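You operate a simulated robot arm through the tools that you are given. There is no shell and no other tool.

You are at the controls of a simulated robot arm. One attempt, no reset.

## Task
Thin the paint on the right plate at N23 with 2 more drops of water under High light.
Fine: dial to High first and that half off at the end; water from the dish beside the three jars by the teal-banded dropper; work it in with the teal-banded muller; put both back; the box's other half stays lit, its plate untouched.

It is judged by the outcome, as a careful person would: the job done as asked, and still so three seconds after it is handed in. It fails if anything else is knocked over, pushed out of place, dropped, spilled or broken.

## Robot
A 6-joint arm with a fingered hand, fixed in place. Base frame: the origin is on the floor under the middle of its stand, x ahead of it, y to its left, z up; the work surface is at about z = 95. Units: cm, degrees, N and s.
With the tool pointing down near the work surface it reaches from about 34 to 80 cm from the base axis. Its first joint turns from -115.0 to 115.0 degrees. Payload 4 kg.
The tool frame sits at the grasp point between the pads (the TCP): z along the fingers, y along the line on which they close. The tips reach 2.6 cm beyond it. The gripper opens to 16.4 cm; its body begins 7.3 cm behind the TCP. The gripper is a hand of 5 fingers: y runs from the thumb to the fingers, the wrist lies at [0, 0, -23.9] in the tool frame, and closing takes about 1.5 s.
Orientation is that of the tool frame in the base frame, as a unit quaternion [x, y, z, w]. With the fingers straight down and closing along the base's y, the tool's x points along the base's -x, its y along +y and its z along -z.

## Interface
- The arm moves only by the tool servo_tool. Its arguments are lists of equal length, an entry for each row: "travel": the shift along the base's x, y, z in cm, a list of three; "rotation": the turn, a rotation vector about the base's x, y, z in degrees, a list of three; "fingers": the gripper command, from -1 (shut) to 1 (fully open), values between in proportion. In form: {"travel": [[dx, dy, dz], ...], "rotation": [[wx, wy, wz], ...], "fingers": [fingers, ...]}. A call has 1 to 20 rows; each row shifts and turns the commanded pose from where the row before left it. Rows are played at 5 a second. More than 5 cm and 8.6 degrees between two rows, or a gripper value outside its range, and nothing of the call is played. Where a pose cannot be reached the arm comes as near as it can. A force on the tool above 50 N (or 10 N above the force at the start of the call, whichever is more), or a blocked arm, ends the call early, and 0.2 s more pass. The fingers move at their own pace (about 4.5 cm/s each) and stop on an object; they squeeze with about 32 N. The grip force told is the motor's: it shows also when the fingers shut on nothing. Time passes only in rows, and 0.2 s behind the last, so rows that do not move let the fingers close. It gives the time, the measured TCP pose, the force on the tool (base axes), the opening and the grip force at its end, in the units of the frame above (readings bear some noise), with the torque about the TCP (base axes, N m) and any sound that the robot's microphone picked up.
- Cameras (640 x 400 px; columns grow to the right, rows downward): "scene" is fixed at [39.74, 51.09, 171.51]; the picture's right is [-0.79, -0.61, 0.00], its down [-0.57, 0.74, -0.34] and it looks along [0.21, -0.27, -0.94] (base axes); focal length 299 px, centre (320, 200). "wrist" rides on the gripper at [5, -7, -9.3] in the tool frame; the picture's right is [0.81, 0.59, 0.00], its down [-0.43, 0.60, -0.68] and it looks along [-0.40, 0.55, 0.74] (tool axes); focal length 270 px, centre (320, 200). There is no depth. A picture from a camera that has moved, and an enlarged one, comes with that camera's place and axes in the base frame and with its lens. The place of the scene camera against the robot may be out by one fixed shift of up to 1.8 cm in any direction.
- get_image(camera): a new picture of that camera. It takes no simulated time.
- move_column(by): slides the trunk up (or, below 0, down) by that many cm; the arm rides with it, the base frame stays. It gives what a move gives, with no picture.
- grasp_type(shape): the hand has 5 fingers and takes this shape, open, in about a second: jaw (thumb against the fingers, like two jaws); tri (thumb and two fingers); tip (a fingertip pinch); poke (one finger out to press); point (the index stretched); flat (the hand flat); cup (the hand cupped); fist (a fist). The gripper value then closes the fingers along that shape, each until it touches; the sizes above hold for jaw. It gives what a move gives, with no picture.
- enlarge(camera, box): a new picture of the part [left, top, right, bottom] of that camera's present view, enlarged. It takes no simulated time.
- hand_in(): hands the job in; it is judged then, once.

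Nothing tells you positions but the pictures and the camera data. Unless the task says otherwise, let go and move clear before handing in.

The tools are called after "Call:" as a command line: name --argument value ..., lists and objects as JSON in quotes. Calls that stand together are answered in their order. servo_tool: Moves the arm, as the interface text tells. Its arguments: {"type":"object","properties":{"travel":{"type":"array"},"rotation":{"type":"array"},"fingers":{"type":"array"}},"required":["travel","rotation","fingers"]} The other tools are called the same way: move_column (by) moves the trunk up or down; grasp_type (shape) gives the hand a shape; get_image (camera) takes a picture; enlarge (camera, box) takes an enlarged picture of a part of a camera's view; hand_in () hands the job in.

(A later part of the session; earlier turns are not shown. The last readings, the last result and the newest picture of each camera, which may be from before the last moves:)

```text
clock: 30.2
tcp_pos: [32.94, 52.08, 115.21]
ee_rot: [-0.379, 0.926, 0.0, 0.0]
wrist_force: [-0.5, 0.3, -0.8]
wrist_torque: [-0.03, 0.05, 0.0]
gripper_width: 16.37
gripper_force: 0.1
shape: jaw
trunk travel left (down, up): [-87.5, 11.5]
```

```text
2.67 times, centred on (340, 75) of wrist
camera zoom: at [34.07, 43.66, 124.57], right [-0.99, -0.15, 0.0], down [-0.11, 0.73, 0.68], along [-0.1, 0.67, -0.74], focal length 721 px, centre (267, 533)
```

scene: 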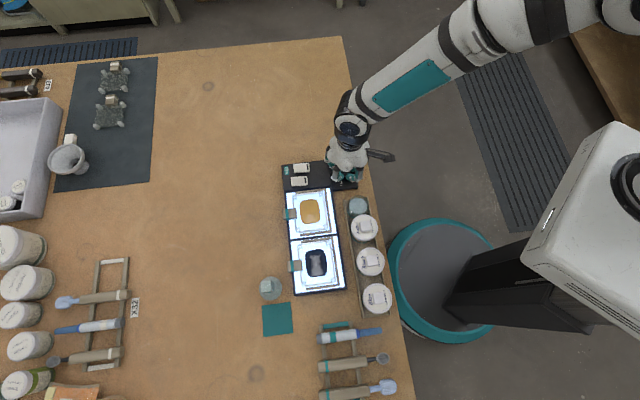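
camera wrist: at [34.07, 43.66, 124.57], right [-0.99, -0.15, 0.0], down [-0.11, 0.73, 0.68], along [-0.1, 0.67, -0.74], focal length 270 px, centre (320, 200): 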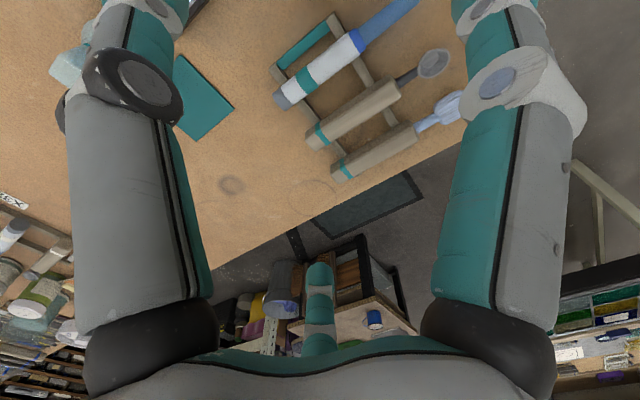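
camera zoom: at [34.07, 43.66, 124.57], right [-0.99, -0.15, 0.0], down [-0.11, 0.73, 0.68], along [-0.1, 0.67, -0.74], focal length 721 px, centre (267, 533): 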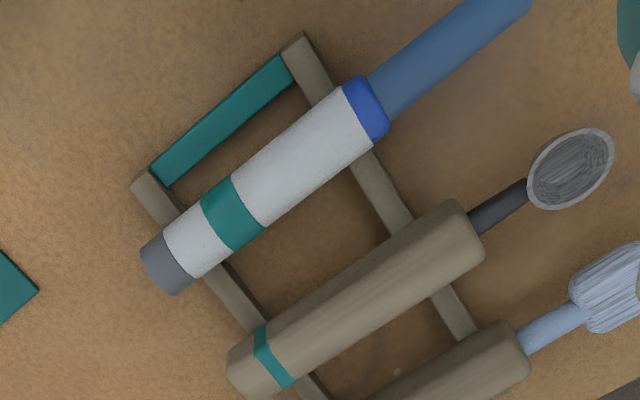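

The handles lie exactly along a 45° line, with the dropper's butt end at about (36.5, 55.6). I'll offset the hand so that two fingers fit between the dropper and the spoon, and come down partway to measure.

Call:
servo_tool --travel '[[0.4, -0.4, -2], [0.4, -0.4, -3], [0.1, -0.1, -3], [0, 0, -2], [0, 0, 0], [0, 0, 0]]' --rotation '[[0, 0, 0.5], [0, 0, 0], [0, 0, 0], [0, 0, 0], [0, 0, 0], [0, 0, 0]]' --fingers '[0.5, 0.2, 0, 0, 0, 0]'

Call:
get_image --camera "wrist"

Call:
enlarge --camera "scene" --box '[300, 280, 430, 400]'

```text
clock: 31.6
tcp_pos: [33.95, 51.19, 104.96]
ee_rot: [-0.382, 0.924, 0.001, 0.0]
wrist_force: [-0.4, -0.6, -0.4]
wrist_torque: [-0.01, 0.04, 0.02]
gripper_width: 8.24
gripper_force: 0.2
shape: jaw
trunk travel left (down, up): [-87.5, 11.5]
```

```text
taken
camera wrist: at [35.1, 42.74, 114.42], right [-0.99, -0.15, 0.0], down [-0.11, 0.73, 0.68], along [-0.1, 0.67, -0.74], focal length 270 px, centre (320, 200)
```

wrist: 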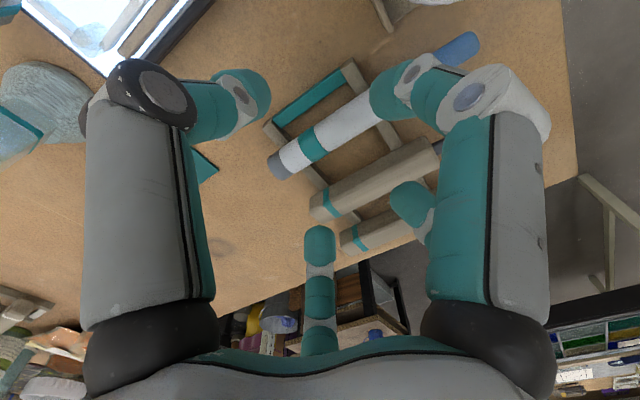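

```text
3.33 times, centred on (365, 340) of scene
camera zoom: at [39.74, 51.09, 171.51], right [-0.79, -0.61, 0.0], down [-0.57, 0.74, -0.34], along [0.21, -0.27, -0.94], focal length 997 px, centre (170, -267)
```

zoom: 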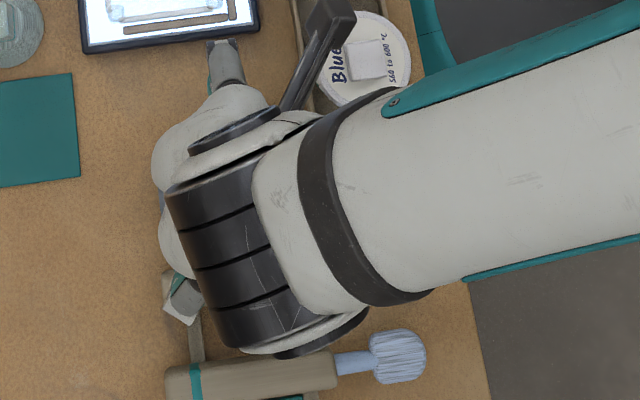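

Call:
enlarge --camera "wrist" --box '[230, 20, 490, 260]'

```text
1.67 times, centred on (360, 140) of wrist
camera zoom: at [35.1, 42.74, 114.42], right [-0.99, -0.15, 0.0], down [-0.11, 0.73, 0.68], along [-0.1, 0.67, -0.74], focal length 450 px, centre (253, 300)
```

zoom: 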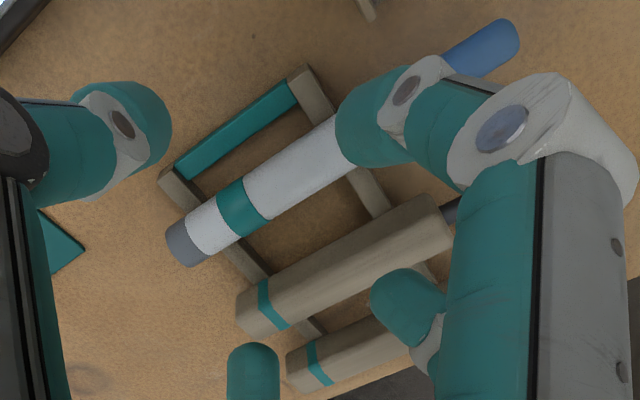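

The rail tops are at z≈95.9, and the dropper's axis and the hand's offset agree with my plan. I'll narrow the fingers a little and come down around the dropper.

Call:
servo_tool --travel '[[0, 0, -1], [0, 0, -1.5], [0, 0, -1.5], [0, 0, -1], [0, 0, -0.5], [0, 0, 0]]' --rotation '[[0, 0, 0], [0, 0, 0], [0, 0, 0], [0, 0, 0], [0, 0, 0], [0, 0, 0]]' --fingers '[-0.15, -0.15, -0.15, -0.15, -0.15, -0.15]'

Call:
get_image --camera "wrist"

Call:
enlarge --camera "wrist" --box '[200, 60, 460, 260]'

```text
clock: 33.0
tcp_pos: [33.8, 51.32, 99.38]
ee_rot: [-0.381, 0.924, 0.0, 0.0]
wrist_force: [0.2, -0.9, 0.0]
wrist_torque: [-0.01, 0.02, -0.03]
gripper_width: 7.03
gripper_force: 0.0
shape: jaw
trunk travel left (down, up): [-87.5, 11.5]
```

```text
taken
camera wrist: at [35.0, 42.8, 108.93], right [-0.99, -0.15, 0.0], down [-0.11, 0.73, 0.68], along [-0.1, 0.67, -0.74], focal length 270 px, centre (320, 200)
```

wrist: 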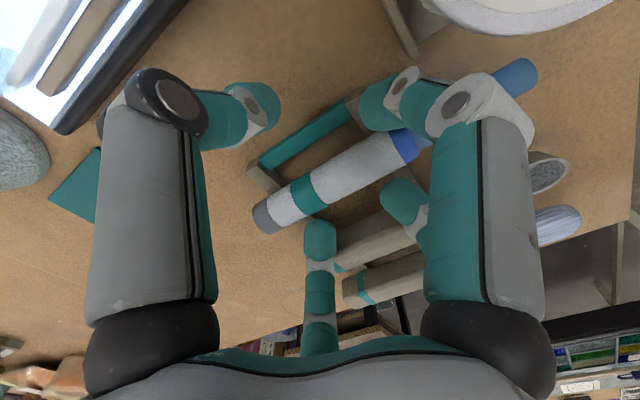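

```text
2.00 times, centred on (330, 160) of wrist
camera zoom: at [35.0, 42.8, 108.93], right [-0.99, -0.15, 0.0], down [-0.11, 0.73, 0.68], along [-0.1, 0.67, -0.74], focal length 541 px, centre (300, 280)
```

zoom: 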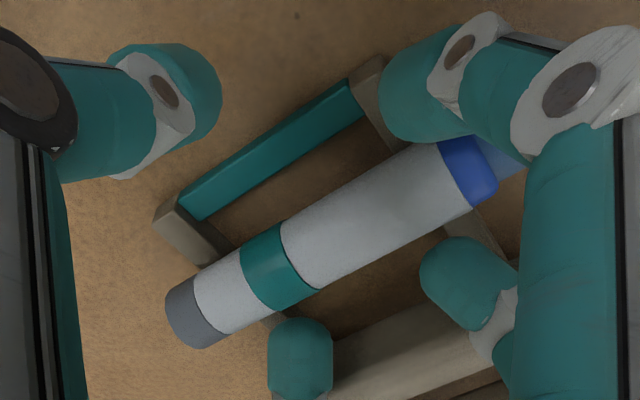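

The fingers straddle the dropper with clear gaps on both sides. I'll go the last bit down and close gently.

Call:
servo_tool --travel '[[0, 0, -0.4], [0, 0, -0.2], [0, 0, 0], [0, 0, 0], [0, 0, 0], [0, 0, 0], [0, 0, 0], [0, 0, 0]]' --rotation '[[0, 0, 0], [0, 0, 0], [0, 0, 0], [0, 0, 0], [0, 0, 0], [0, 0, 0], [0, 0, 0], [0, 0, 0]]' --fingers '[-0.15, -0.15, -0.25, -0.35, -0.45, -0.5, -0.5, -0.5]'

Call:
get_image --camera "wrist"

Call:
enlarge --camera "wrist" --box '[200, 60, 460, 260]'

```text
clock: 34.8
tcp_pos: [33.74, 51.26, 98.81]
ee_rot: [-0.381, 0.924, 0.0, 0.0]
wrist_force: [-1.1, 0.9, -0.3]
wrist_torque: [0.02, 0.03, 0.03]
gripper_width: 4.18
gripper_force: 0.0
shape: jaw
trunk travel left (down, up): [-87.5, 11.5]
```

```text
taken
camera wrist: at [34.93, 42.79, 108.31], right [-0.99, -0.15, 0.0], down [-0.11, 0.73, 0.68], along [-0.1, 0.67, -0.74], focal length 270 px, centre (320, 200)
```

wrist: 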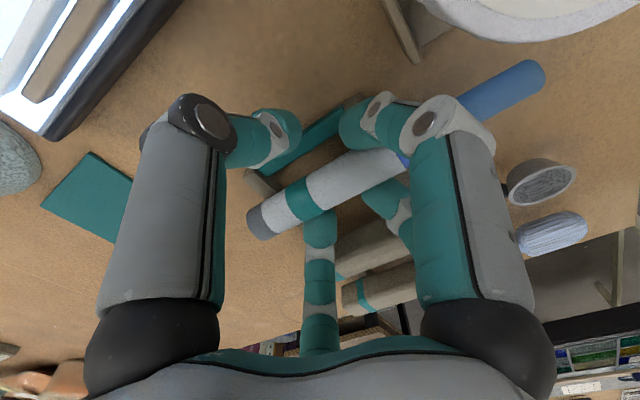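

```text
2.00 times, centred on (330, 160) of wrist
camera zoom: at [34.93, 42.79, 108.31], right [-0.99, -0.15, 0.0], down [-0.11, 0.73, 0.68], along [-0.1, 0.67, -0.74], focal length 541 px, centre (300, 280)
```

zoom: 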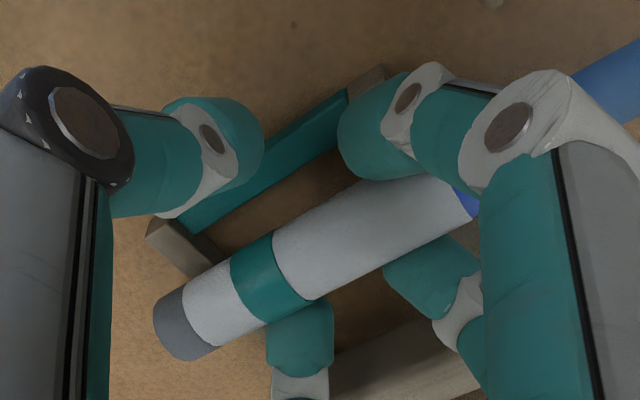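

Call:
servo_tool --travel '[[0, 0, 0], [0, 0, 0], [0, 0, 0], [0, 0, 0], [0, 0, 0], [0, 0, 0]]' --rotation '[[0, 0, 0], [0, 0, 0], [0, 0, 0], [0, 0, 0], [0, 0, 0], [0, 0, 0]]' --fingers '[-0.55, -0.6, -0.65, -0.7, -0.7, -0.7]'

Call:
get_image --camera "wrist"

Call:
enlarge --camera "wrist" --box '[200, 60, 460, 260]'

```text
clock: 36.2
tcp_pos: [33.75, 51.23, 98.84]
ee_rot: [-0.382, 0.924, 0.0, 0.0]
wrist_force: [-3.0, 2.1, 5.2]
wrist_torque: [0.11, 0.08, -0.02]
gripper_width: 2.62
gripper_force: 0.1
shape: jaw
trunk travel left (down, up): [-87.5, 11.5]
```

```text
taken
camera wrist: at [34.9, 42.79, 108.33], right [-0.99, -0.15, 0.0], down [-0.11, 0.73, 0.68], along [-0.1, 0.67, -0.74], focal length 270 px, centre (320, 200)
```

wrist: 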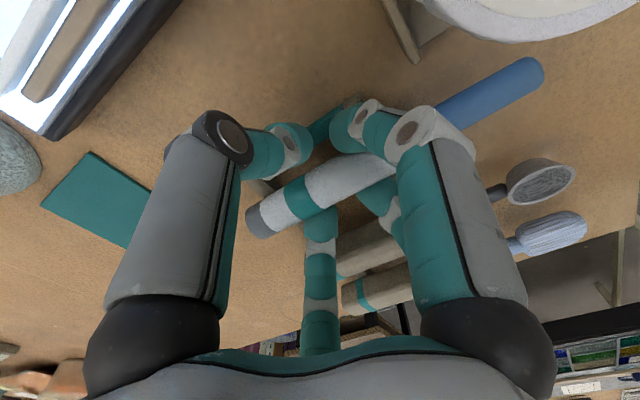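

```text
2.00 times, centred on (330, 160) of wrist
camera zoom: at [34.9, 42.79, 108.33], right [-0.99, -0.15, 0.0], down [-0.11, 0.73, 0.68], along [-0.1, 0.67, -0.74], focal length 541 px, centre (300, 280)
```

zoom: 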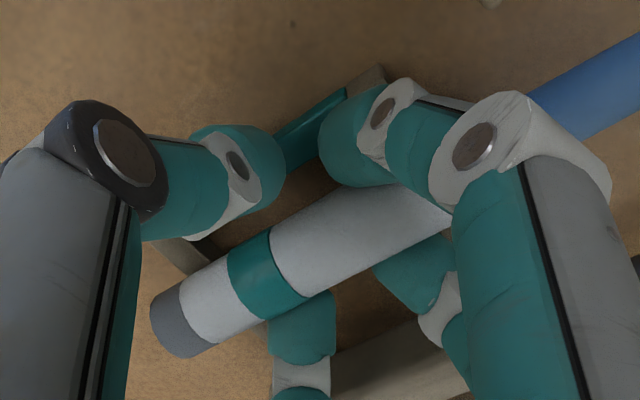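

Call:
servo_tool --travel '[[0, 0, 0], [0, 0, 0], [0, 0, 0], [0, 0, 0], [0, 0, 0], [0, 0, 0]]' --rotation '[[0, 0, 0], [0, 0, 0], [0, 0, 0], [0, 0, 0], [0, 0, 0], [0, 0, 0]]' --fingers '[-0.75, -0.8, -0.85, -0.85, -0.85, -0.85]'

Call:
enlarge --camera "wrist" --box '[200, 60, 460, 260]'

```text
clock: 37.6
tcp_pos: [33.73, 51.31, 98.88]
ee_rot: [-0.382, 0.924, 0.001, 0.001]
wrist_force: [-2.7, 3.4, 9.2]
wrist_torque: [0.17, 0.15, -0.01]
gripper_width: 1.37
gripper_force: 0.2
shape: jaw
trunk travel left (down, up): [-87.5, 11.5]
```

```text
2.00 times, centred on (330, 160) of wrist
camera zoom: at [34.88, 42.77, 108.35], right [-0.99, -0.15, 0.0], down [-0.11, 0.73, 0.68], along [-0.1, 0.67, -0.74], focal length 541 px, centre (300, 280)
```

zoom: 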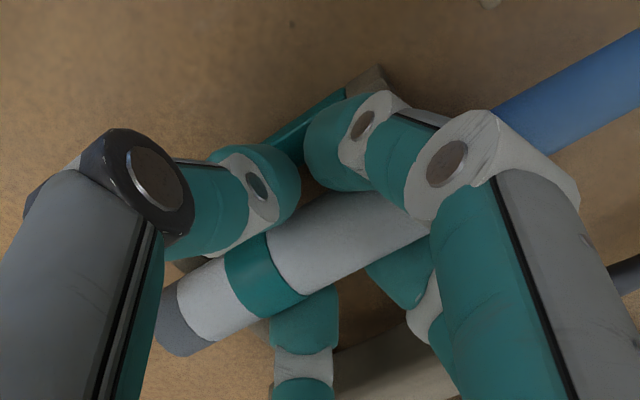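

Call:
servo_tool --travel '[[0, 0, 0], [0, 0, 0], [0, 0, 0], [0, 0, 0], [0, 0, 0]]' --rotation '[[0, 0, 0], [0, 0, 0], [0, 0, 0], [0, 0, 0], [0, 0, 0]]' --fingers '[-0.9, -0.95, -1, -1, -1]'

Call:
get_image --camera "wrist"

Call:
enlarge --camera "wrist" --box '[200, 60, 460, 260]'

Call:
get_image --camera "scene"

```text
clock: 38.8
tcp_pos: [33.78, 51.24, 98.82]
ee_rot: [-0.382, 0.924, 0.0, 0.0]
wrist_force: [0.2, 0.1, -0.1]
wrist_torque: [0.0, -0.01, 0.01]
gripper_width: 1.17
gripper_force: 32.3
shape: jaw
trunk travel left (down, up): [-87.5, 11.5]
```

```text
taken
camera wrist: at [34.94, 42.77, 108.29], right [-0.99, -0.15, 0.0], down [-0.11, 0.73, 0.68], along [-0.1, 0.67, -0.74], focal length 270 px, centre (320, 200)
```

wrist: 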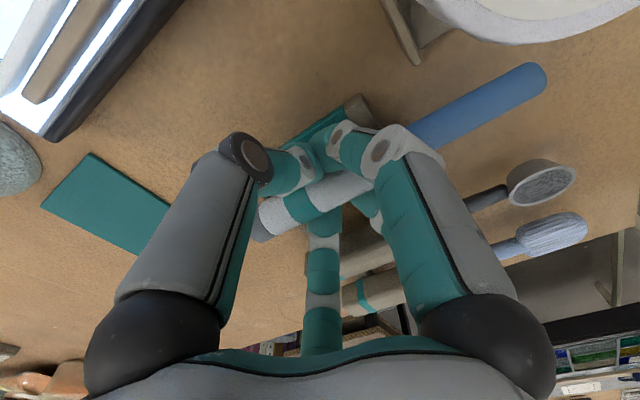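

```text
2.00 times, centred on (330, 160) of wrist
camera zoom: at [34.94, 42.77, 108.29], right [-0.99, -0.15, 0.0], down [-0.11, 0.73, 0.68], along [-0.1, 0.67, -0.74], focal length 541 px, centre (300, 280)
```

zoom: 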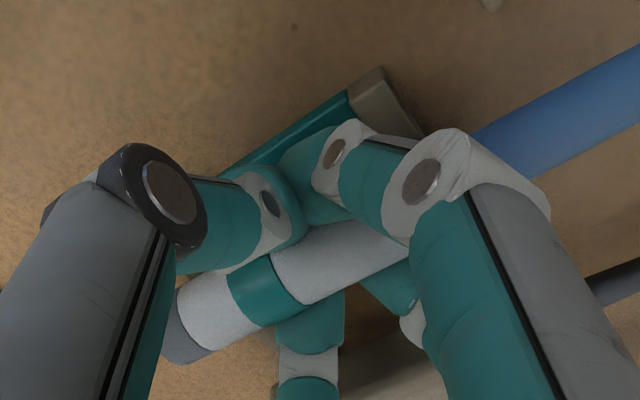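

```text
taken
```

scene: 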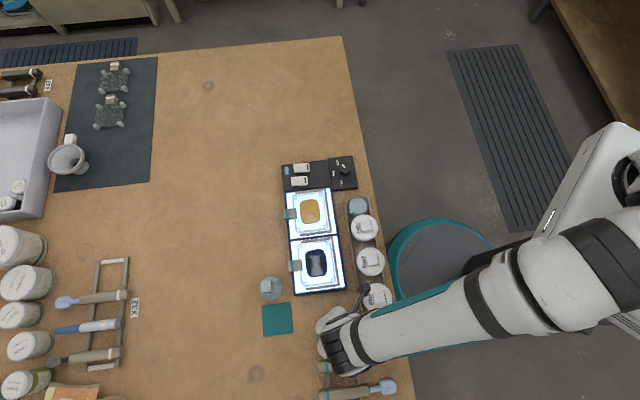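

The grip is firm at 32 N, with a steady width. I'll lift the dropper a little and check how it sits.

Call:
servo_tool --travel '[[0, 0, 0.5], [0, 0, 1], [0, 0, 2], [0, 0, 3], [0, 0, 3], [0, 0, 0]]' --rotation '[[0, 0, 0], [0, 0, 0], [0, 0, 0], [0, 0, 0], [0, 0, 0], [0, 0, 0]]' --fingers '[-1, -1, -1, -1, -1, -1]'

Call:
get_image --camera "wrist"

Call:
get_image --camera "scene"

```text
clock: 40.2
tcp_pos: [33.71, 51.26, 108.49]
ee_rot: [-0.382, 0.924, 0.0, 0.0]
wrist_force: [0.0, 0.2, -0.9]
wrist_torque: [-0.01, 0.01, -0.01]
gripper_width: 1.21
gripper_force: 32.0
shape: jaw
trunk travel left (down, up): [-87.5, 11.5]
```

```text
taken
camera wrist: at [34.9, 42.73, 117.87], right [-0.99, -0.15, 0.0], down [-0.11, 0.73, 0.68], along [-0.11, 0.67, -0.74], focal length 270 px, centre (320, 200)
```

wrist: 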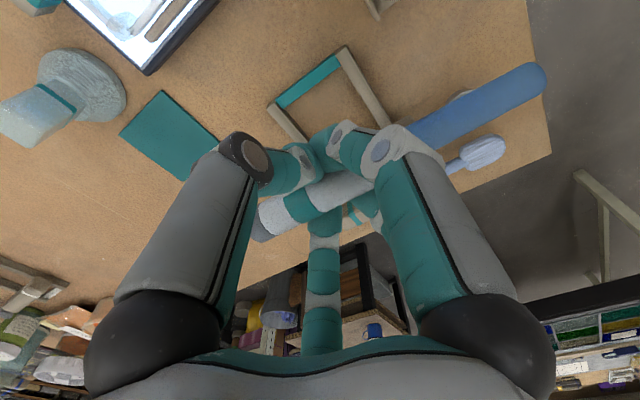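

```text
taken
```

scene: 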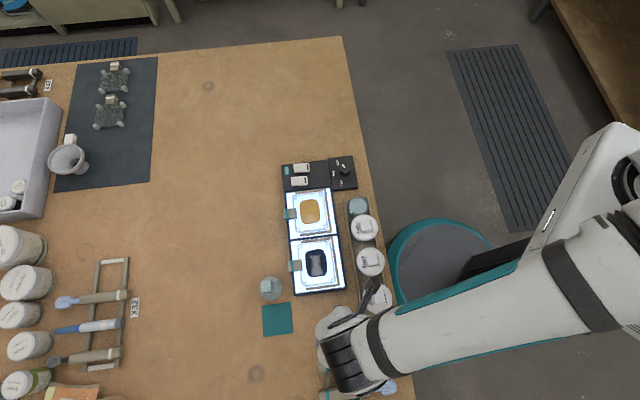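

The glass piece by the teal mat seems to have a teal band, so I'll look closer at it.

Call:
enlarge --camera "wrist" --box '[0, 30, 220, 190]'

Call:
enlarge --camera "wrist" --box '[380, 50, 560, 200]'

```text
2.50 times, centred on (110, 110) of wrist
camera zoom: at [34.9, 42.73, 117.87], right [-0.99, -0.15, 0.0], down [-0.11, 0.73, 0.68], along [-0.11, 0.67, -0.74], focal length 676 px, centre (845, 425)
```

zoom: 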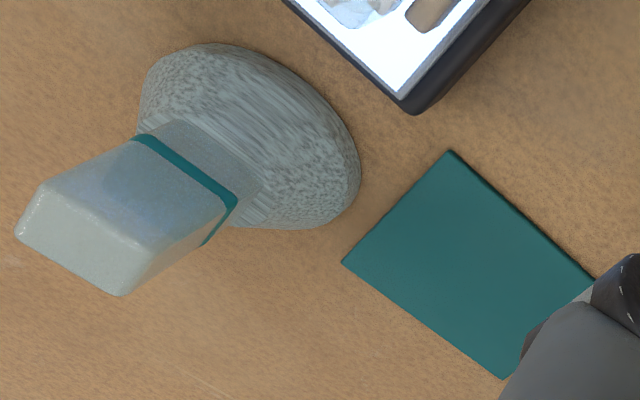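

```text
2.67 times, centred on (470, 125) of wrist
camera zoom: at [34.9, 42.73, 117.87], right [-0.99, -0.15, 0.0], down [-0.11, 0.73, 0.68], along [-0.11, 0.67, -0.74], focal length 721 px, centre (-80, 400)
```

zoom: 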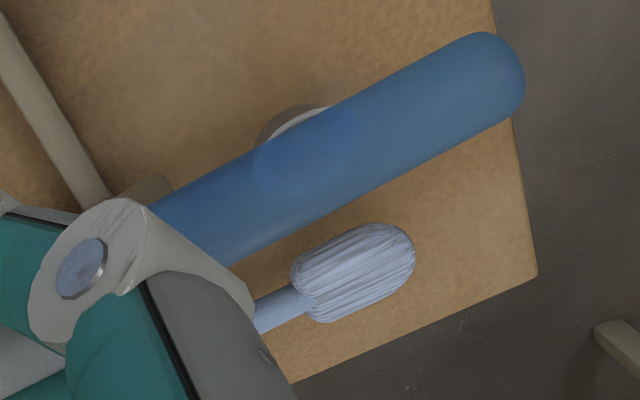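

That glass piece is the teal-banded muller: it has a conical base and a square neck with a teal band, and it stands beside the mat. The brush on the rack stays where it is. The dropper is held well, so I'll lift it high and start turning it nozzle-down.

Call:
servo_tool --travel '[[1.9, -2.2, 2.8], [1.9, -2.2, 2.8], [1.9, -2.2, 2.8], [1.9, -2.2, 2.8], [1.9, -2.2, 2.8], [1.8, -2.2, 2.8], [0, 0, 0], [0, 0, 0], [0, 0, 0], [0, 0, 0], [0, 0, 0], [0, 0, 0]]' --rotation '[[0, 0, 0], [0, 0, 0], [0, 0, 0], [0, 0, 0], [0, 0, 0], [0, 0, 0], [5, -5, 0], [5, -5, 0], [5, -5, 0], [5, -5, 0], [5, -5, 0], [5, -5, 0]]' --fingers '[-1, -1, -1, -1, -1, -1, -1, -1, -1, -1, -1, -1]'

Call:
get_image --camera "wrist"

Call:
get_image --camera "scene"

```text
clock: 42.8
tcp_pos: [45.05, 37.95, 125.28]
ee_rot: [-0.355, 0.862, 0.137, 0.336]
wrist_force: [-0.1, 0.5, -0.9]
wrist_torque: [0.0, -0.05, 0.01]
gripper_width: 1.22
gripper_force: 31.9
shape: jaw
trunk travel left (down, up): [-87.5, 11.5]
```

```text
taken
camera wrist: at [42.68, 26.0, 128.87], right [-0.84, 0.0, -0.55], down [-0.52, 0.33, 0.79], along [0.18, 0.95, -0.27], focal length 270 px, centre (320, 200)
```

wrist: 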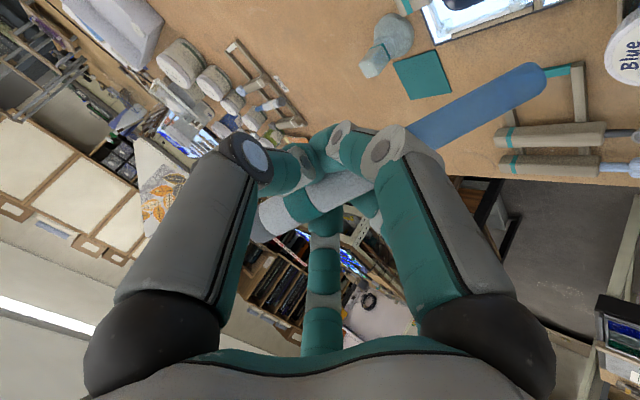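

```text
taken
```

scene: 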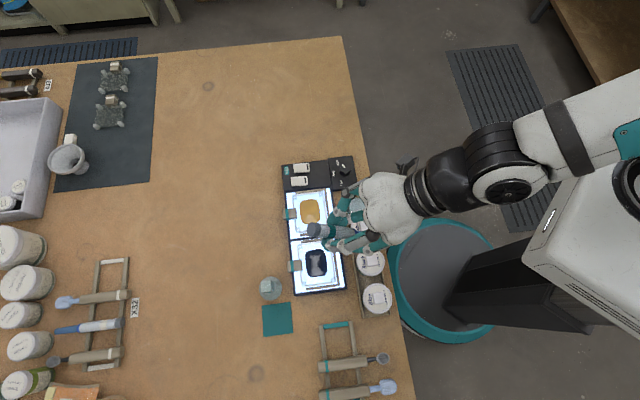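

Call:
servo_tool --travel '[[0, 0, 0], [0, 0, 0], [0, 0, 0], [0, 0, 0], [0, 0, 0], [0, 0, 0], [0, 0, 0]]' --rotation '[[4.81, -4.81, 0], [4.81, -4.81, 0], [4.81, -4.81, 0], [4.81, -4.81, 0], [4.81, -4.81, 0], [4.81, -4.81, 0], [4.81, -4.81, 0]]' --fingers '[-1, -1, -1, -1, -1, -1, -1]'

Call:
get_image --camera "wrist"

Call:
get_image --camera "scene"

Call:
enlarge --camera "scene" --box '[270, 160, 420, 290]'

```text
clock: 44.4
tcp_pos: [45.16, 38.13, 125.07]
ee_rot: [-0.27, 0.653, 0.272, 0.653]
wrist_force: [-0.4, -0.2, -0.2]
wrist_torque: [-0.02, -0.02, -0.01]
gripper_width: 1.21
gripper_force: 32.2
shape: jaw
trunk travel left (down, up): [-87.5, 11.5]
```

```text
taken
camera wrist: at [43.3, 26.56, 120.13], right [-0.42, 0.42, -0.81], down [-0.9, -0.06, 0.43], along [0.13, 0.91, 0.4], focal length 270 px, centre (320, 200)
```

wrist: 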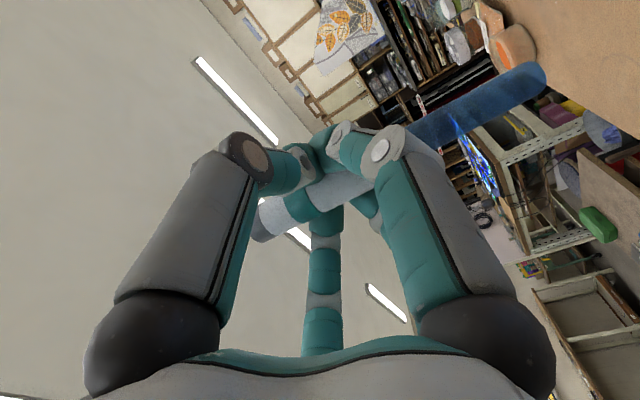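

```text
taken
```

scene: 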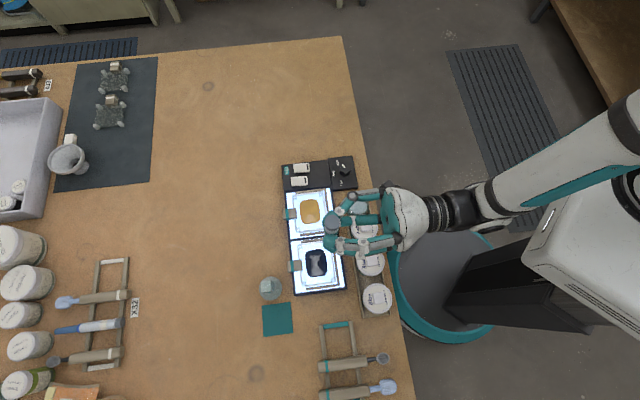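

```text
3.08 times, centred on (345, 225) of scene
camera zoom: at [39.74, 51.09, 171.51], right [-0.79, -0.61, 0.0], down [-0.57, 0.74, -0.34], along [0.21, -0.27, -0.94], focal length 920 px, centre (243, 123)
```

zoom: 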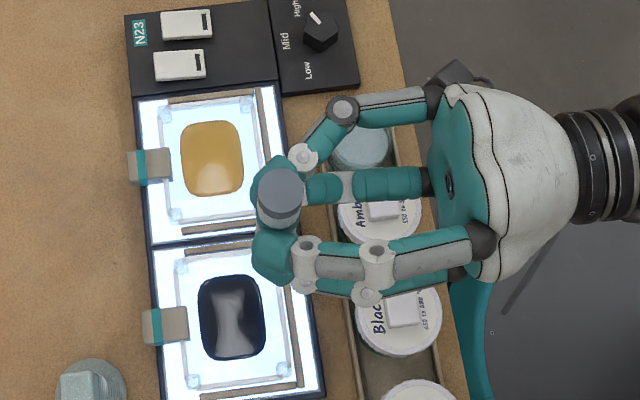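

The hand is now horizontal with the dropper upright, its nozzle about 9.7 cm below the TCP. I take the dish's water to be at about (47.3, 24.0), z≈98, so I'll move the nozzle above it.

Call:
servo_tool --travel '[[0.32, -3.18, 0], [0.32, -3.18, 0], [0.32, -3.18, 0], [0.32, -3.18, 0], [0.32, -3.16, 0], [0, 0, -2], [0, 0, -2], [0, 0, 0]]' --rotation '[[0, 0, 0], [0, 0, 0], [0, 0, 0], [0, 0, 0], [0, 0, 0], [0, 0, 0], [0, 0, 0], [0, 0, 0]]' --fingers '[-1, -1, -1, -1, -1, -1, -1, -1]'

Call:
get_image --camera "scene"

Call:
enlarge --camera "scene" --box '[310, 150, 420, 240]'

```text
clock: 46.2
tcp_pos: [52.05, 24.78, 125.09]
ee_rot: [-0.272, 0.657, 0.27, 0.65]
wrist_force: [-0.3, 0.0, -1.6]
wrist_torque: [-0.01, 0.0, 0.0]
gripper_width: 1.22
gripper_force: 32.1
shape: jaw
out of reach, approached as far as the arm can: row 2, 3, 4, 5, 6, 7
trunk travel left (down, up): [-87.5, 11.5]
```

```text
taken
```

scene: 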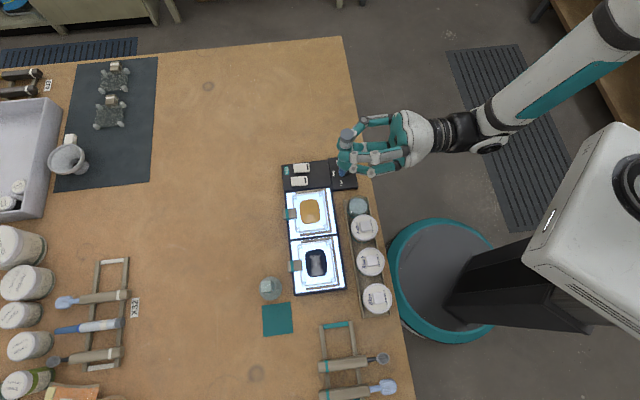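

```text
4.44 times, centred on (365, 195) of scene
camera zoom: at [39.74, 51.09, 171.51], right [-0.79, -0.61, 0.0], down [-0.57, 0.74, -0.34], along [0.21, -0.27, -0.94], focal length 1329 px, centre (120, 222)
```

zoom: 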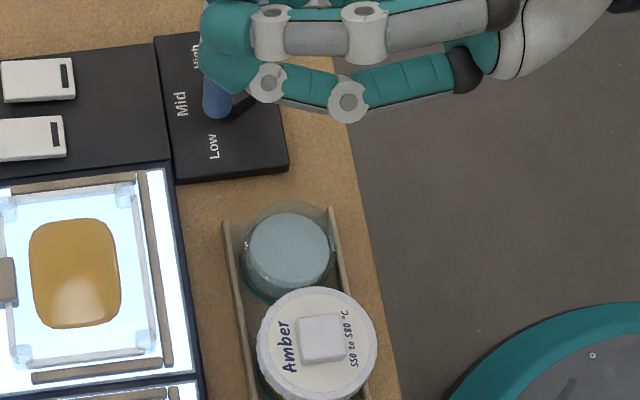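

Pointing the hand along the table's depth puts the wrist too close to the base. I'll swing it about the vertical so the fingers point along +y, which suits both the dish and the plate.

Call:
servo_tool --travel '[[0, 0, 0], [0, 0, 0], [0, 0, 0], [0, 0, 0], [0, 0, 0], [0, 0, 0], [0, 0, 0]]' --rotation '[[0, 0, 7.5], [0, 0, 7.5], [0, 0, 7.5], [0, 0, 7.5], [0, 0, 7.5], [0, 0, 7.5], [0, 0, 0]]' --fingers '[-1, -1, -1, -1, -1, -1, -1]'

Call:
get_image --camera "scene"

```text
clock: 47.8
tcp_pos: [53.56, 32.49, 128.5]
ee_rot: [-0.505, 0.521, 0.479, 0.494]
wrist_force: [0.4, 0.0, -1.2]
wrist_torque: [-0.01, -0.02, 0.0]
gripper_width: 1.19
gripper_force: 32.0
shape: jaw
out of reach, approached as far as the arm can: row 3, 4, 5, 6
trunk travel left (down, up): [-87.5, 11.5]
```

```text
taken
```

scene: 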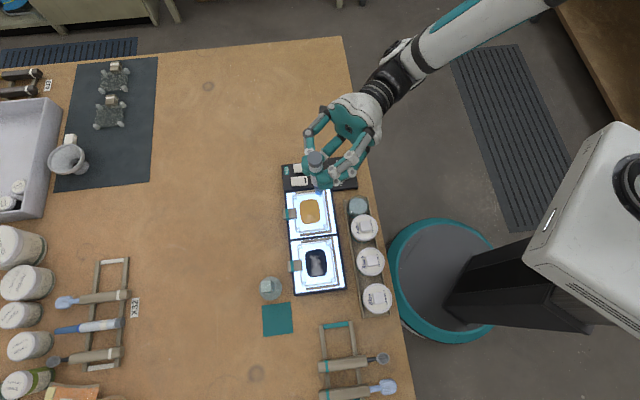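

Call:
servo_tool --travel '[[0, 0, 0], [0, 0, 0], [0, 0, 0], [0, 0, 0], [0, 0, 0], [0, 0, 0]]' --rotation '[[0, 0, -8], [0, 0, -8], [0, 0, -8], [0, 0, -8], [0, 0, 0], [0, 0, 0]]' --fingers '[-1, -1, -1, -1, -1, -1]'

Call:
get_image --camera "scene"

```text
clock: 49.2
tcp_pos: [53.65, 32.67, 128.4]
ee_rot: [-0.341, 0.641, 0.324, 0.607]
wrist_force: [0.3, 0.3, -0.5]
wrist_torque: [-0.02, 0.03, 0.0]
gripper_width: 1.21
gripper_force: 31.9
shape: jaw
trunk travel left (down, up): [-87.5, 11.5]
```

```text
taken
```

scene: 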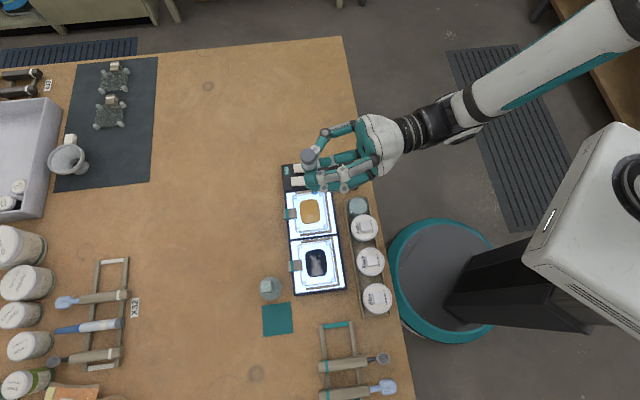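

Call:
servo_tool --travel '[[0, 0, 0], [-1.29, -2.12, -1.49], [-1.29, -2.12, -1.49], [-1.29, -2.12, -1.49], [-1.29, -2.12, -1.49], [-1.28, -2.11, -1.49], [0, 0, 0]]' --rotation '[[2.57, -1.73, 0], [0, 0, 2], [0, 0, 2], [0, 0, 0], [0, 0, 0], [0, 0, 0], [0, 0, 0]]' --fingers '[-1, -1, -1, -1, -1, -1, -1]'

Call:
get_image --camera "scene"

Call:
enlarge --camera "scene" --box '[320, 160, 420, 250]'

Call:
get_image --camera "wrist"

```text
clock: 50.8
tcp_pos: [49.96, 24.08, 125.5]
ee_rot: [-0.358, 0.62, 0.35, 0.604]
wrist_force: [1.1, 0.4, -0.7]
wrist_torque: [0.0, 0.01, 0.0]
gripper_width: 1.2
gripper_force: 32.2
shape: jaw
out of reach, approached as far as the arm can: row 4, 5, 6
trunk travel left (down, up): [-87.5, 11.5]
```

```text
taken
```

scene: 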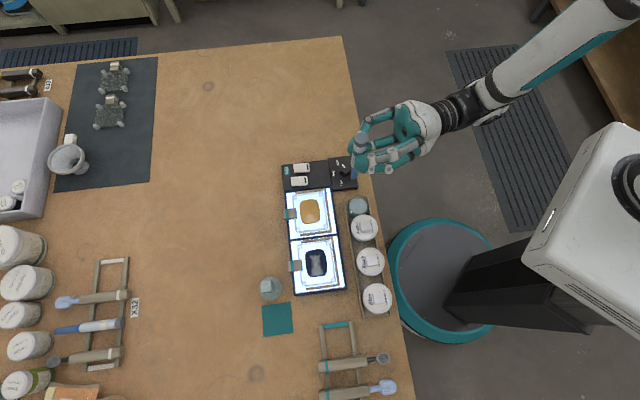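

```text
4.44 times, centred on (370, 205) of scene
camera zoom: at [39.74, 51.09, 171.51], right [-0.79, -0.61, 0.0], down [-0.57, 0.74, -0.34], along [0.21, -0.27, -0.94], focal length 1329 px, centre (98, 178)
```

zoom: 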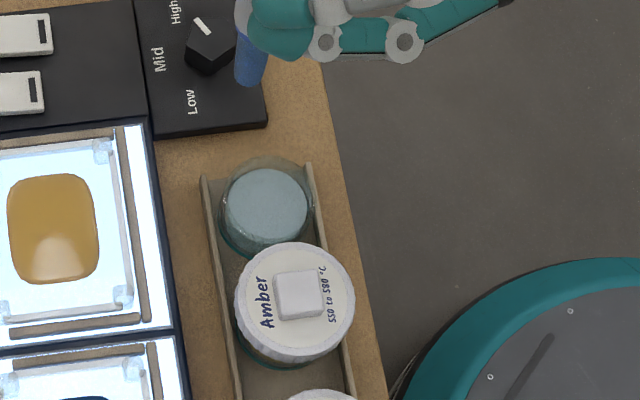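

```text
taken
camera wrist: at [51.23, 12.4, 120.76], right [-0.52, 0.27, -0.81], down [-0.85, -0.28, 0.45], along [-0.1, 0.92, 0.38], focal length 270 px, centre (320, 200)
```

wrist: 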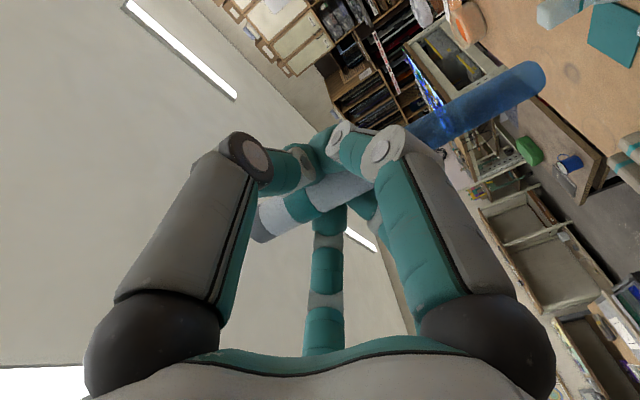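

Call:
servo_tool --travel '[[0, 0, -2], [0, 0, -2], [0, 0, -2], [0, 0, -2], [-0.7, -0.5, 0], [-0.7, -0.5, 0], [-0.7, -0.5, 0], [-0.7, -0.5, 0], [0, 0, 0]]' --rotation '[[0, 0, 0], [0, 0, 0], [0, 0, 0], [0, 0, 0], [0, 0, 0], [0, 0, 0], [0, 0, 0], [0, 0, 0], [0, 0, 0]]' --fingers '[-1, -1, -1, -1, -1, -1, -1, -1, -1]'

Call:
get_image --camera "scene"

```text
clock: 52.8
tcp_pos: [52.52, 25.21, 124.6]
ee_rot: [-0.356, 0.615, 0.353, 0.608]
wrist_force: [-1.1, -0.5, -1.2]
wrist_torque: [0.0, -0.02, 0.01]
gripper_width: 1.21
gripper_force: 31.8
shape: jaw
out of reach, approached as far as the arm can: row 1, 2, 3, 4, 5, 6, 7, 8
trunk travel left (down, up): [-87.5, 11.5]
```

```text
taken
```

scene: 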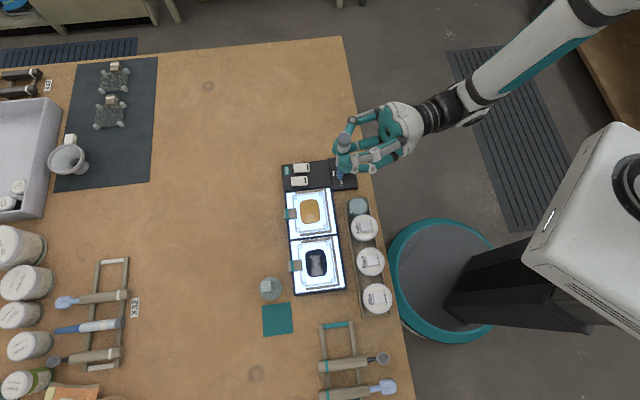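

Going lower is the limit here, since the wrist is too low relative to the shoulder. I'll raise the hand and lower the trunk by the same amounts, so the arm works from a lower shoulder.

Call:
servo_tool --travel '[[0, 0, 3], [0, 0, 3], [0, 0, 3], [0, 0, 3], [0, 0, 3], [0, 0, 0]]' --rotation '[[0, 0, 0], [0, 0, 0], [0, 0, 0], [0, 0, 0], [0, 0, 0], [0, 0, 0]]' --fingers '[-1, -1, -1, -1, -1, -1]'

Call:
move_column --by -10

Call:
get_image --camera "scene"

```text
clock: 54.2
tcp_pos: [52.41, 25.23, 139.67]
ee_rot: [-0.354, 0.613, 0.355, 0.611]
wrist_force: [0.5, -0.3, -0.8]
wrist_torque: [0.0, -0.01, 0.0]
gripper_width: 1.18
gripper_force: 32.4
shape: jaw
trunk travel left (down, up): [-87.5, 11.5]
```

```text
clock: 55.5
tcp_pos: [52.28, 25.21, 129.66]
ee_rot: [-0.355, 0.612, 0.355, 0.611]
wrist_force: [0.7, -0.2, -0.1]
wrist_torque: [-0.04, -0.04, 0.0]
gripper_width: 1.2
gripper_force: 31.8
shape: jaw
trunk travel left (down, up): [-77.5, 21.5]
```

```text
taken
```

scene: 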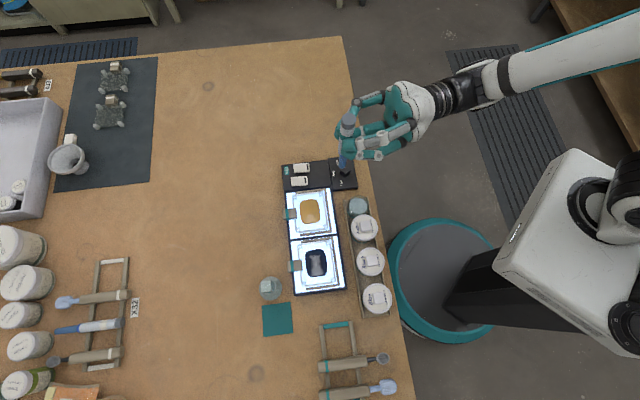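

Call:
servo_tool --travel '[[-1.3, -0.8, 0], [-1.3, -0.8, 0], [-1.3, -0.8, 0], [-1.3, -0.8, 0], [0, 0, 0]]' --rotation '[[0, 0, 0], [0, 0, 0], [0, 0, 0], [0, 0, 0], [0, 0, 0]]' --fingers '[-1, -1, -1, -1, -1]'

```text
clock: 56.7
tcp_pos: [47.25, 21.87, 129.72]
ee_rot: [-0.356, 0.611, 0.356, 0.611]
wrist_force: [-0.8, -0.6, -0.8]
wrist_torque: [-0.04, -0.02, -0.02]
gripper_width: 1.22
gripper_force: 31.6
shape: jaw
trunk travel left (down, up): [-77.5, 21.5]
```

That is reachable. I'll lower with the column, keeping the nozzle well above the dish, and check the alignment.

Call:
move_column --by -14

Call:
get_image --camera "scene"

Call:
enlarge --camera "scene" --box '[320, 160, 420, 250]'

```text
clock: 58.4
tcp_pos: [47.21, 21.84, 115.71]
ee_rot: [-0.354, 0.612, 0.355, 0.612]
wrist_force: [0.4, 0.4, -0.3]
wrist_torque: [-0.02, -0.03, 0.02]
gripper_width: 1.21
gripper_force: 31.8
shape: jaw
trunk travel left (down, up): [-63.5, 35.5]
```

```text
taken
```

scene: 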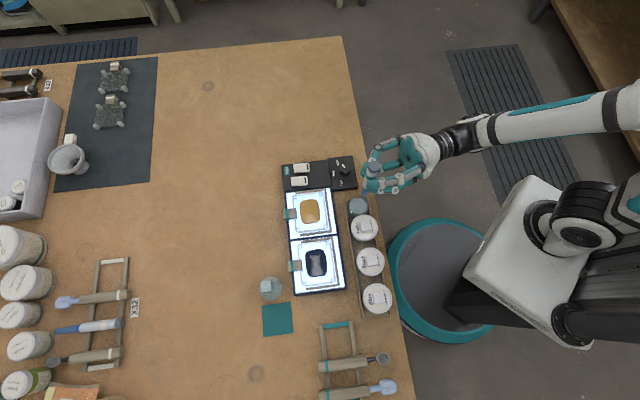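

```text
4.44 times, centred on (370, 205) of scene
camera zoom: at [39.74, 51.09, 171.51], right [-0.79, -0.61, 0.0], down [-0.57, 0.74, -0.34], along [0.21, -0.27, -0.94], focal length 1329 px, centre (98, 178)
```

zoom: 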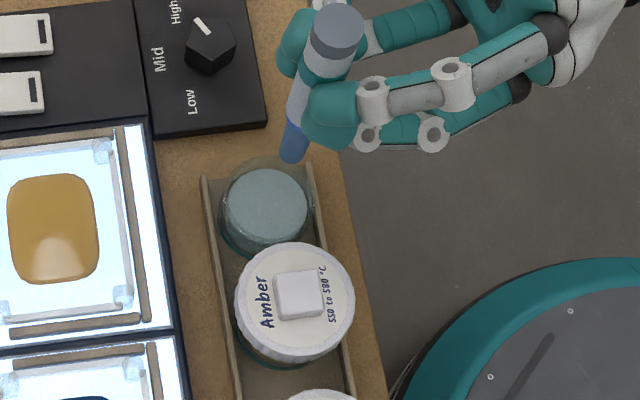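

The nozzle tip appears where I predicted, nearly centred over the water. I'll correct by a few millimetres and go on down.

Call:
servo_tool --travel '[[0.1, 0.35, 0], [0, 0, 0]]' --rotation '[[0, 0, 0], [0, 0, 0]]' --fingers '[-1, -1]'

Call:
move_column --by -5

Call:
enlarge --camera "scene" --box '[330, 170, 400, 230]'

```text
clock: 59.0
tcp_pos: [47.3, 22.18, 115.66]
ee_rot: [-0.354, 0.612, 0.354, 0.612]
wrist_force: [-0.7, -0.7, -0.9]
wrist_torque: [0.03, 0.02, -0.02]
gripper_width: 1.19
gripper_force: 31.1
shape: jaw
trunk travel left (down, up): [-63.5, 35.5]
```

```text
clock: 59.9
tcp_pos: [47.25, 22.31, 110.56]
ee_rot: [-0.355, 0.611, 0.355, 0.612]
wrist_force: [0.7, -0.5, -0.2]
wrist_torque: [-0.05, -0.01, 0.0]
gripper_width: 1.18
gripper_force: 31.7
shape: jaw
trunk travel left (down, up): [-58.5, 40.5]
```

```text
6.67 times, centred on (365, 200) of scene
camera zoom: at [39.74, 51.09, 171.51], right [-0.79, -0.61, 0.0], down [-0.57, 0.74, -0.34], along [0.21, -0.27, -0.94], focal length 1994 px, centre (20, 200)
```

zoom: 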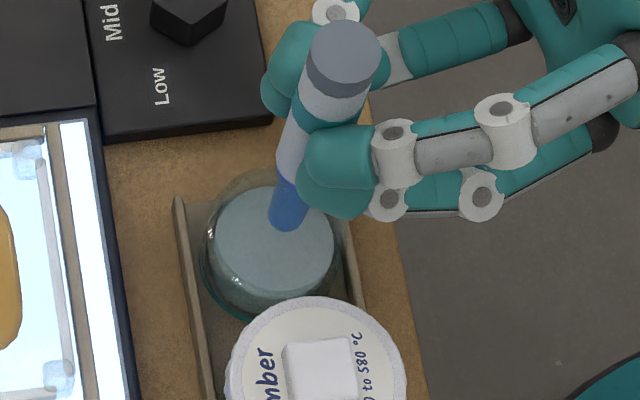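

Call:
servo_tool --travel '[[0, 0, -0.7], [0, 0, -0.7], [0, 0, -0.7], [0, 0, -0.6], [0, 0, -0.6], [0, 0, 0]]' --rotation '[[0, 0, 0], [0, 0, 0], [0, 0, 0], [0, 0, 0], [0, 0, 0], [0, 0, 0]]' --fingers '[-1, -1, -1, -1, -1, -1]'

Call:
enlarge --camera "scene" --box '[330, 170, 400, 230]'

Call:
get_image --camera "wrist"

```text
clock: 61.3
tcp_pos: [47.3, 22.36, 107.4]
ee_rot: [-0.354, 0.612, 0.355, 0.612]
wrist_force: [-1.1, -1.1, -1.5]
wrist_torque: [-0.01, 0.01, -0.02]
gripper_width: 1.21
gripper_force: 32.3
shape: jaw
trunk travel left (down, up): [-58.5, 40.5]
```

```text
6.67 times, centred on (365, 200) of scene
camera zoom: at [39.74, 51.09, 171.51], right [-0.79, -0.61, 0.0], down [-0.57, 0.74, -0.34], along [0.21, -0.27, -0.94], focal length 1994 px, centre (20, 200)
```

zoom: 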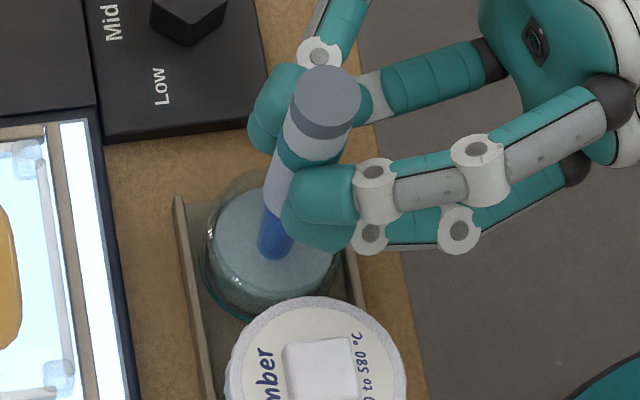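

```text
taken
camera wrist: at [48.6, 10.81, 102.42], right [-0.51, 0.29, -0.81], down [-0.85, -0.29, 0.43], along [-0.11, 0.91, 0.4], focal length 270 px, centre (320, 200)
```

wrist: 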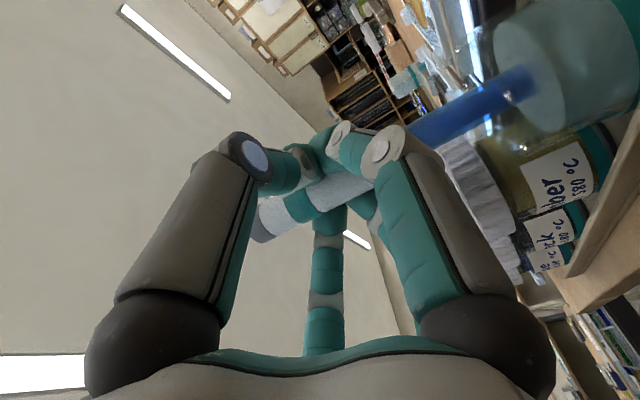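

Call:
enlarge --camera "wrist" --box '[400, 0, 640, 150]'

```text
2.67 times, centred on (520, 75) of wrist
camera zoom: at [48.6, 10.81, 102.42], right [-0.51, 0.29, -0.81], down [-0.85, -0.29, 0.43], along [-0.11, 0.91, 0.4], focal length 721 px, centre (-213, 533)
```

zoom: 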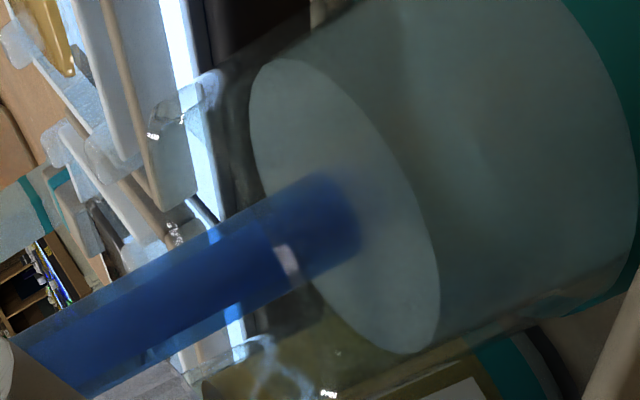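

The nozzle's end is just at the water surface, centred in the dish. I'll dip it a little deeper and watch for a change.

Call:
servo_tool --travel '[[0, 0, -0.4], [0, 0, -0.4], [0, 0, 0], [0, 0, 0], [0, 0, 0]]' --rotation '[[0, 0, 0], [0, 0, 0], [0, 0, 0], [0, 0, 0], [0, 0, 0]]' --fingers '[-1, -1, -1, -1, -1]'

Call:
enlarge --camera "wrist" --box '[400, 0, 640, 150]'

Call:
enlarge --camera "wrist" --box '[230, 60, 560, 280]'

```text
clock: 62.5
tcp_pos: [47.25, 22.3, 106.52]
ee_rot: [-0.354, 0.612, 0.355, 0.611]
wrist_force: [-0.6, 0.1, 1.1]
wrist_torque: [0.01, -0.03, -0.03]
gripper_width: 1.23
gripper_force: 31.9
shape: jaw
trunk travel left (down, up): [-58.5, 40.5]
```

```text
2.67 times, centred on (520, 75) of wrist
camera zoom: at [48.62, 10.8, 101.61], right [-0.51, 0.29, -0.81], down [-0.85, -0.29, 0.43], along [-0.11, 0.91, 0.4], focal length 721 px, centre (-213, 533)
```

zoom: 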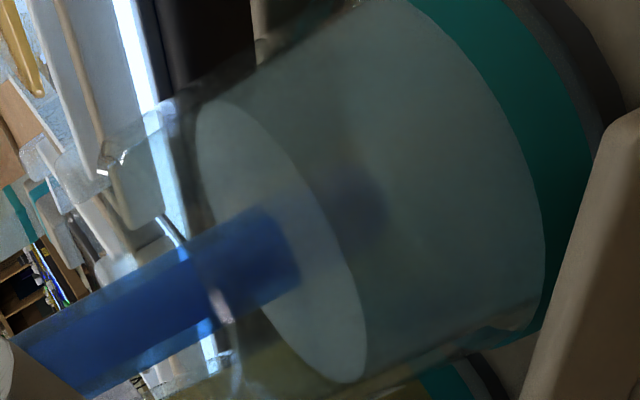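

```text
1.82 times, centred on (395, 170) of wrist
camera zoom: at [48.62, 10.8, 101.61], right [-0.51, 0.29, -0.81], down [-0.85, -0.29, 0.43], along [-0.11, 0.91, 0.4], focal length 491 px, centre (184, 254)
```

zoom: 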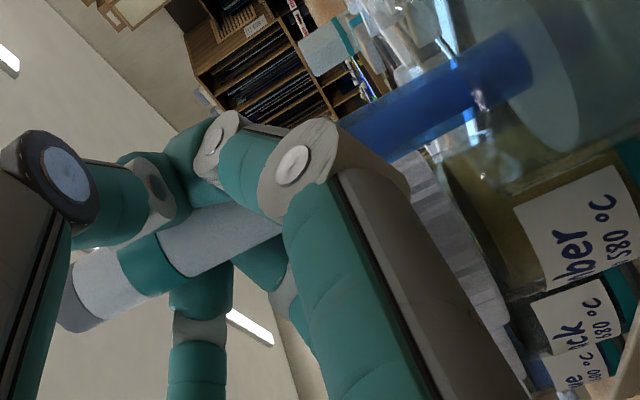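

The tip is about a centimetre under water. I'll ease the grip very slightly, still tighter than the barrel, to see if the force reading responds.

Call:
servo_tool --travel '[[0, 0, 0], [0, 0, 0], [0, 0, 0]]' --rotation '[[0, 0, 0], [0, 0, 0], [0, 0, 0]]' --fingers '[-0.93, -0.9, -0.88]'

Call:
enlarge --camera "wrist" --box '[230, 60, 560, 280]'

```text
clock: 63.3
tcp_pos: [47.32, 22.3, 106.58]
ee_rot: [-0.356, 0.611, 0.355, 0.611]
wrist_force: [-0.8, 0.6, -0.3]
wrist_torque: [-0.04, -0.02, 0.0]
gripper_width: 1.2
gripper_force: 31.6
shape: jaw
trunk travel left (down, up): [-58.5, 40.5]
```

```text
1.82 times, centred on (395, 170) of wrist
camera zoom: at [48.62, 10.8, 101.61], right [-0.51, 0.29, -0.81], down [-0.85, -0.29, 0.43], along [-0.11, 0.91, 0.4], focal length 491 px, centre (184, 254)
```

zoom: 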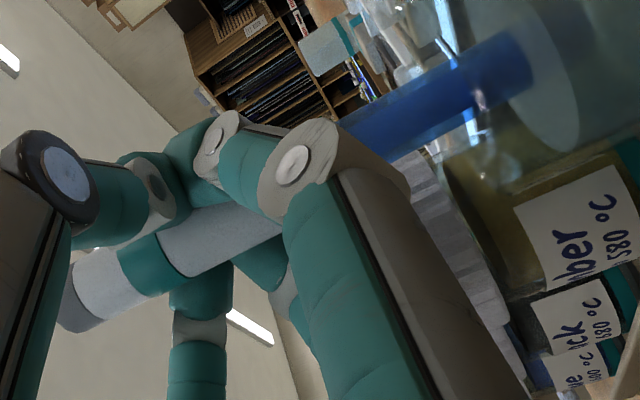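

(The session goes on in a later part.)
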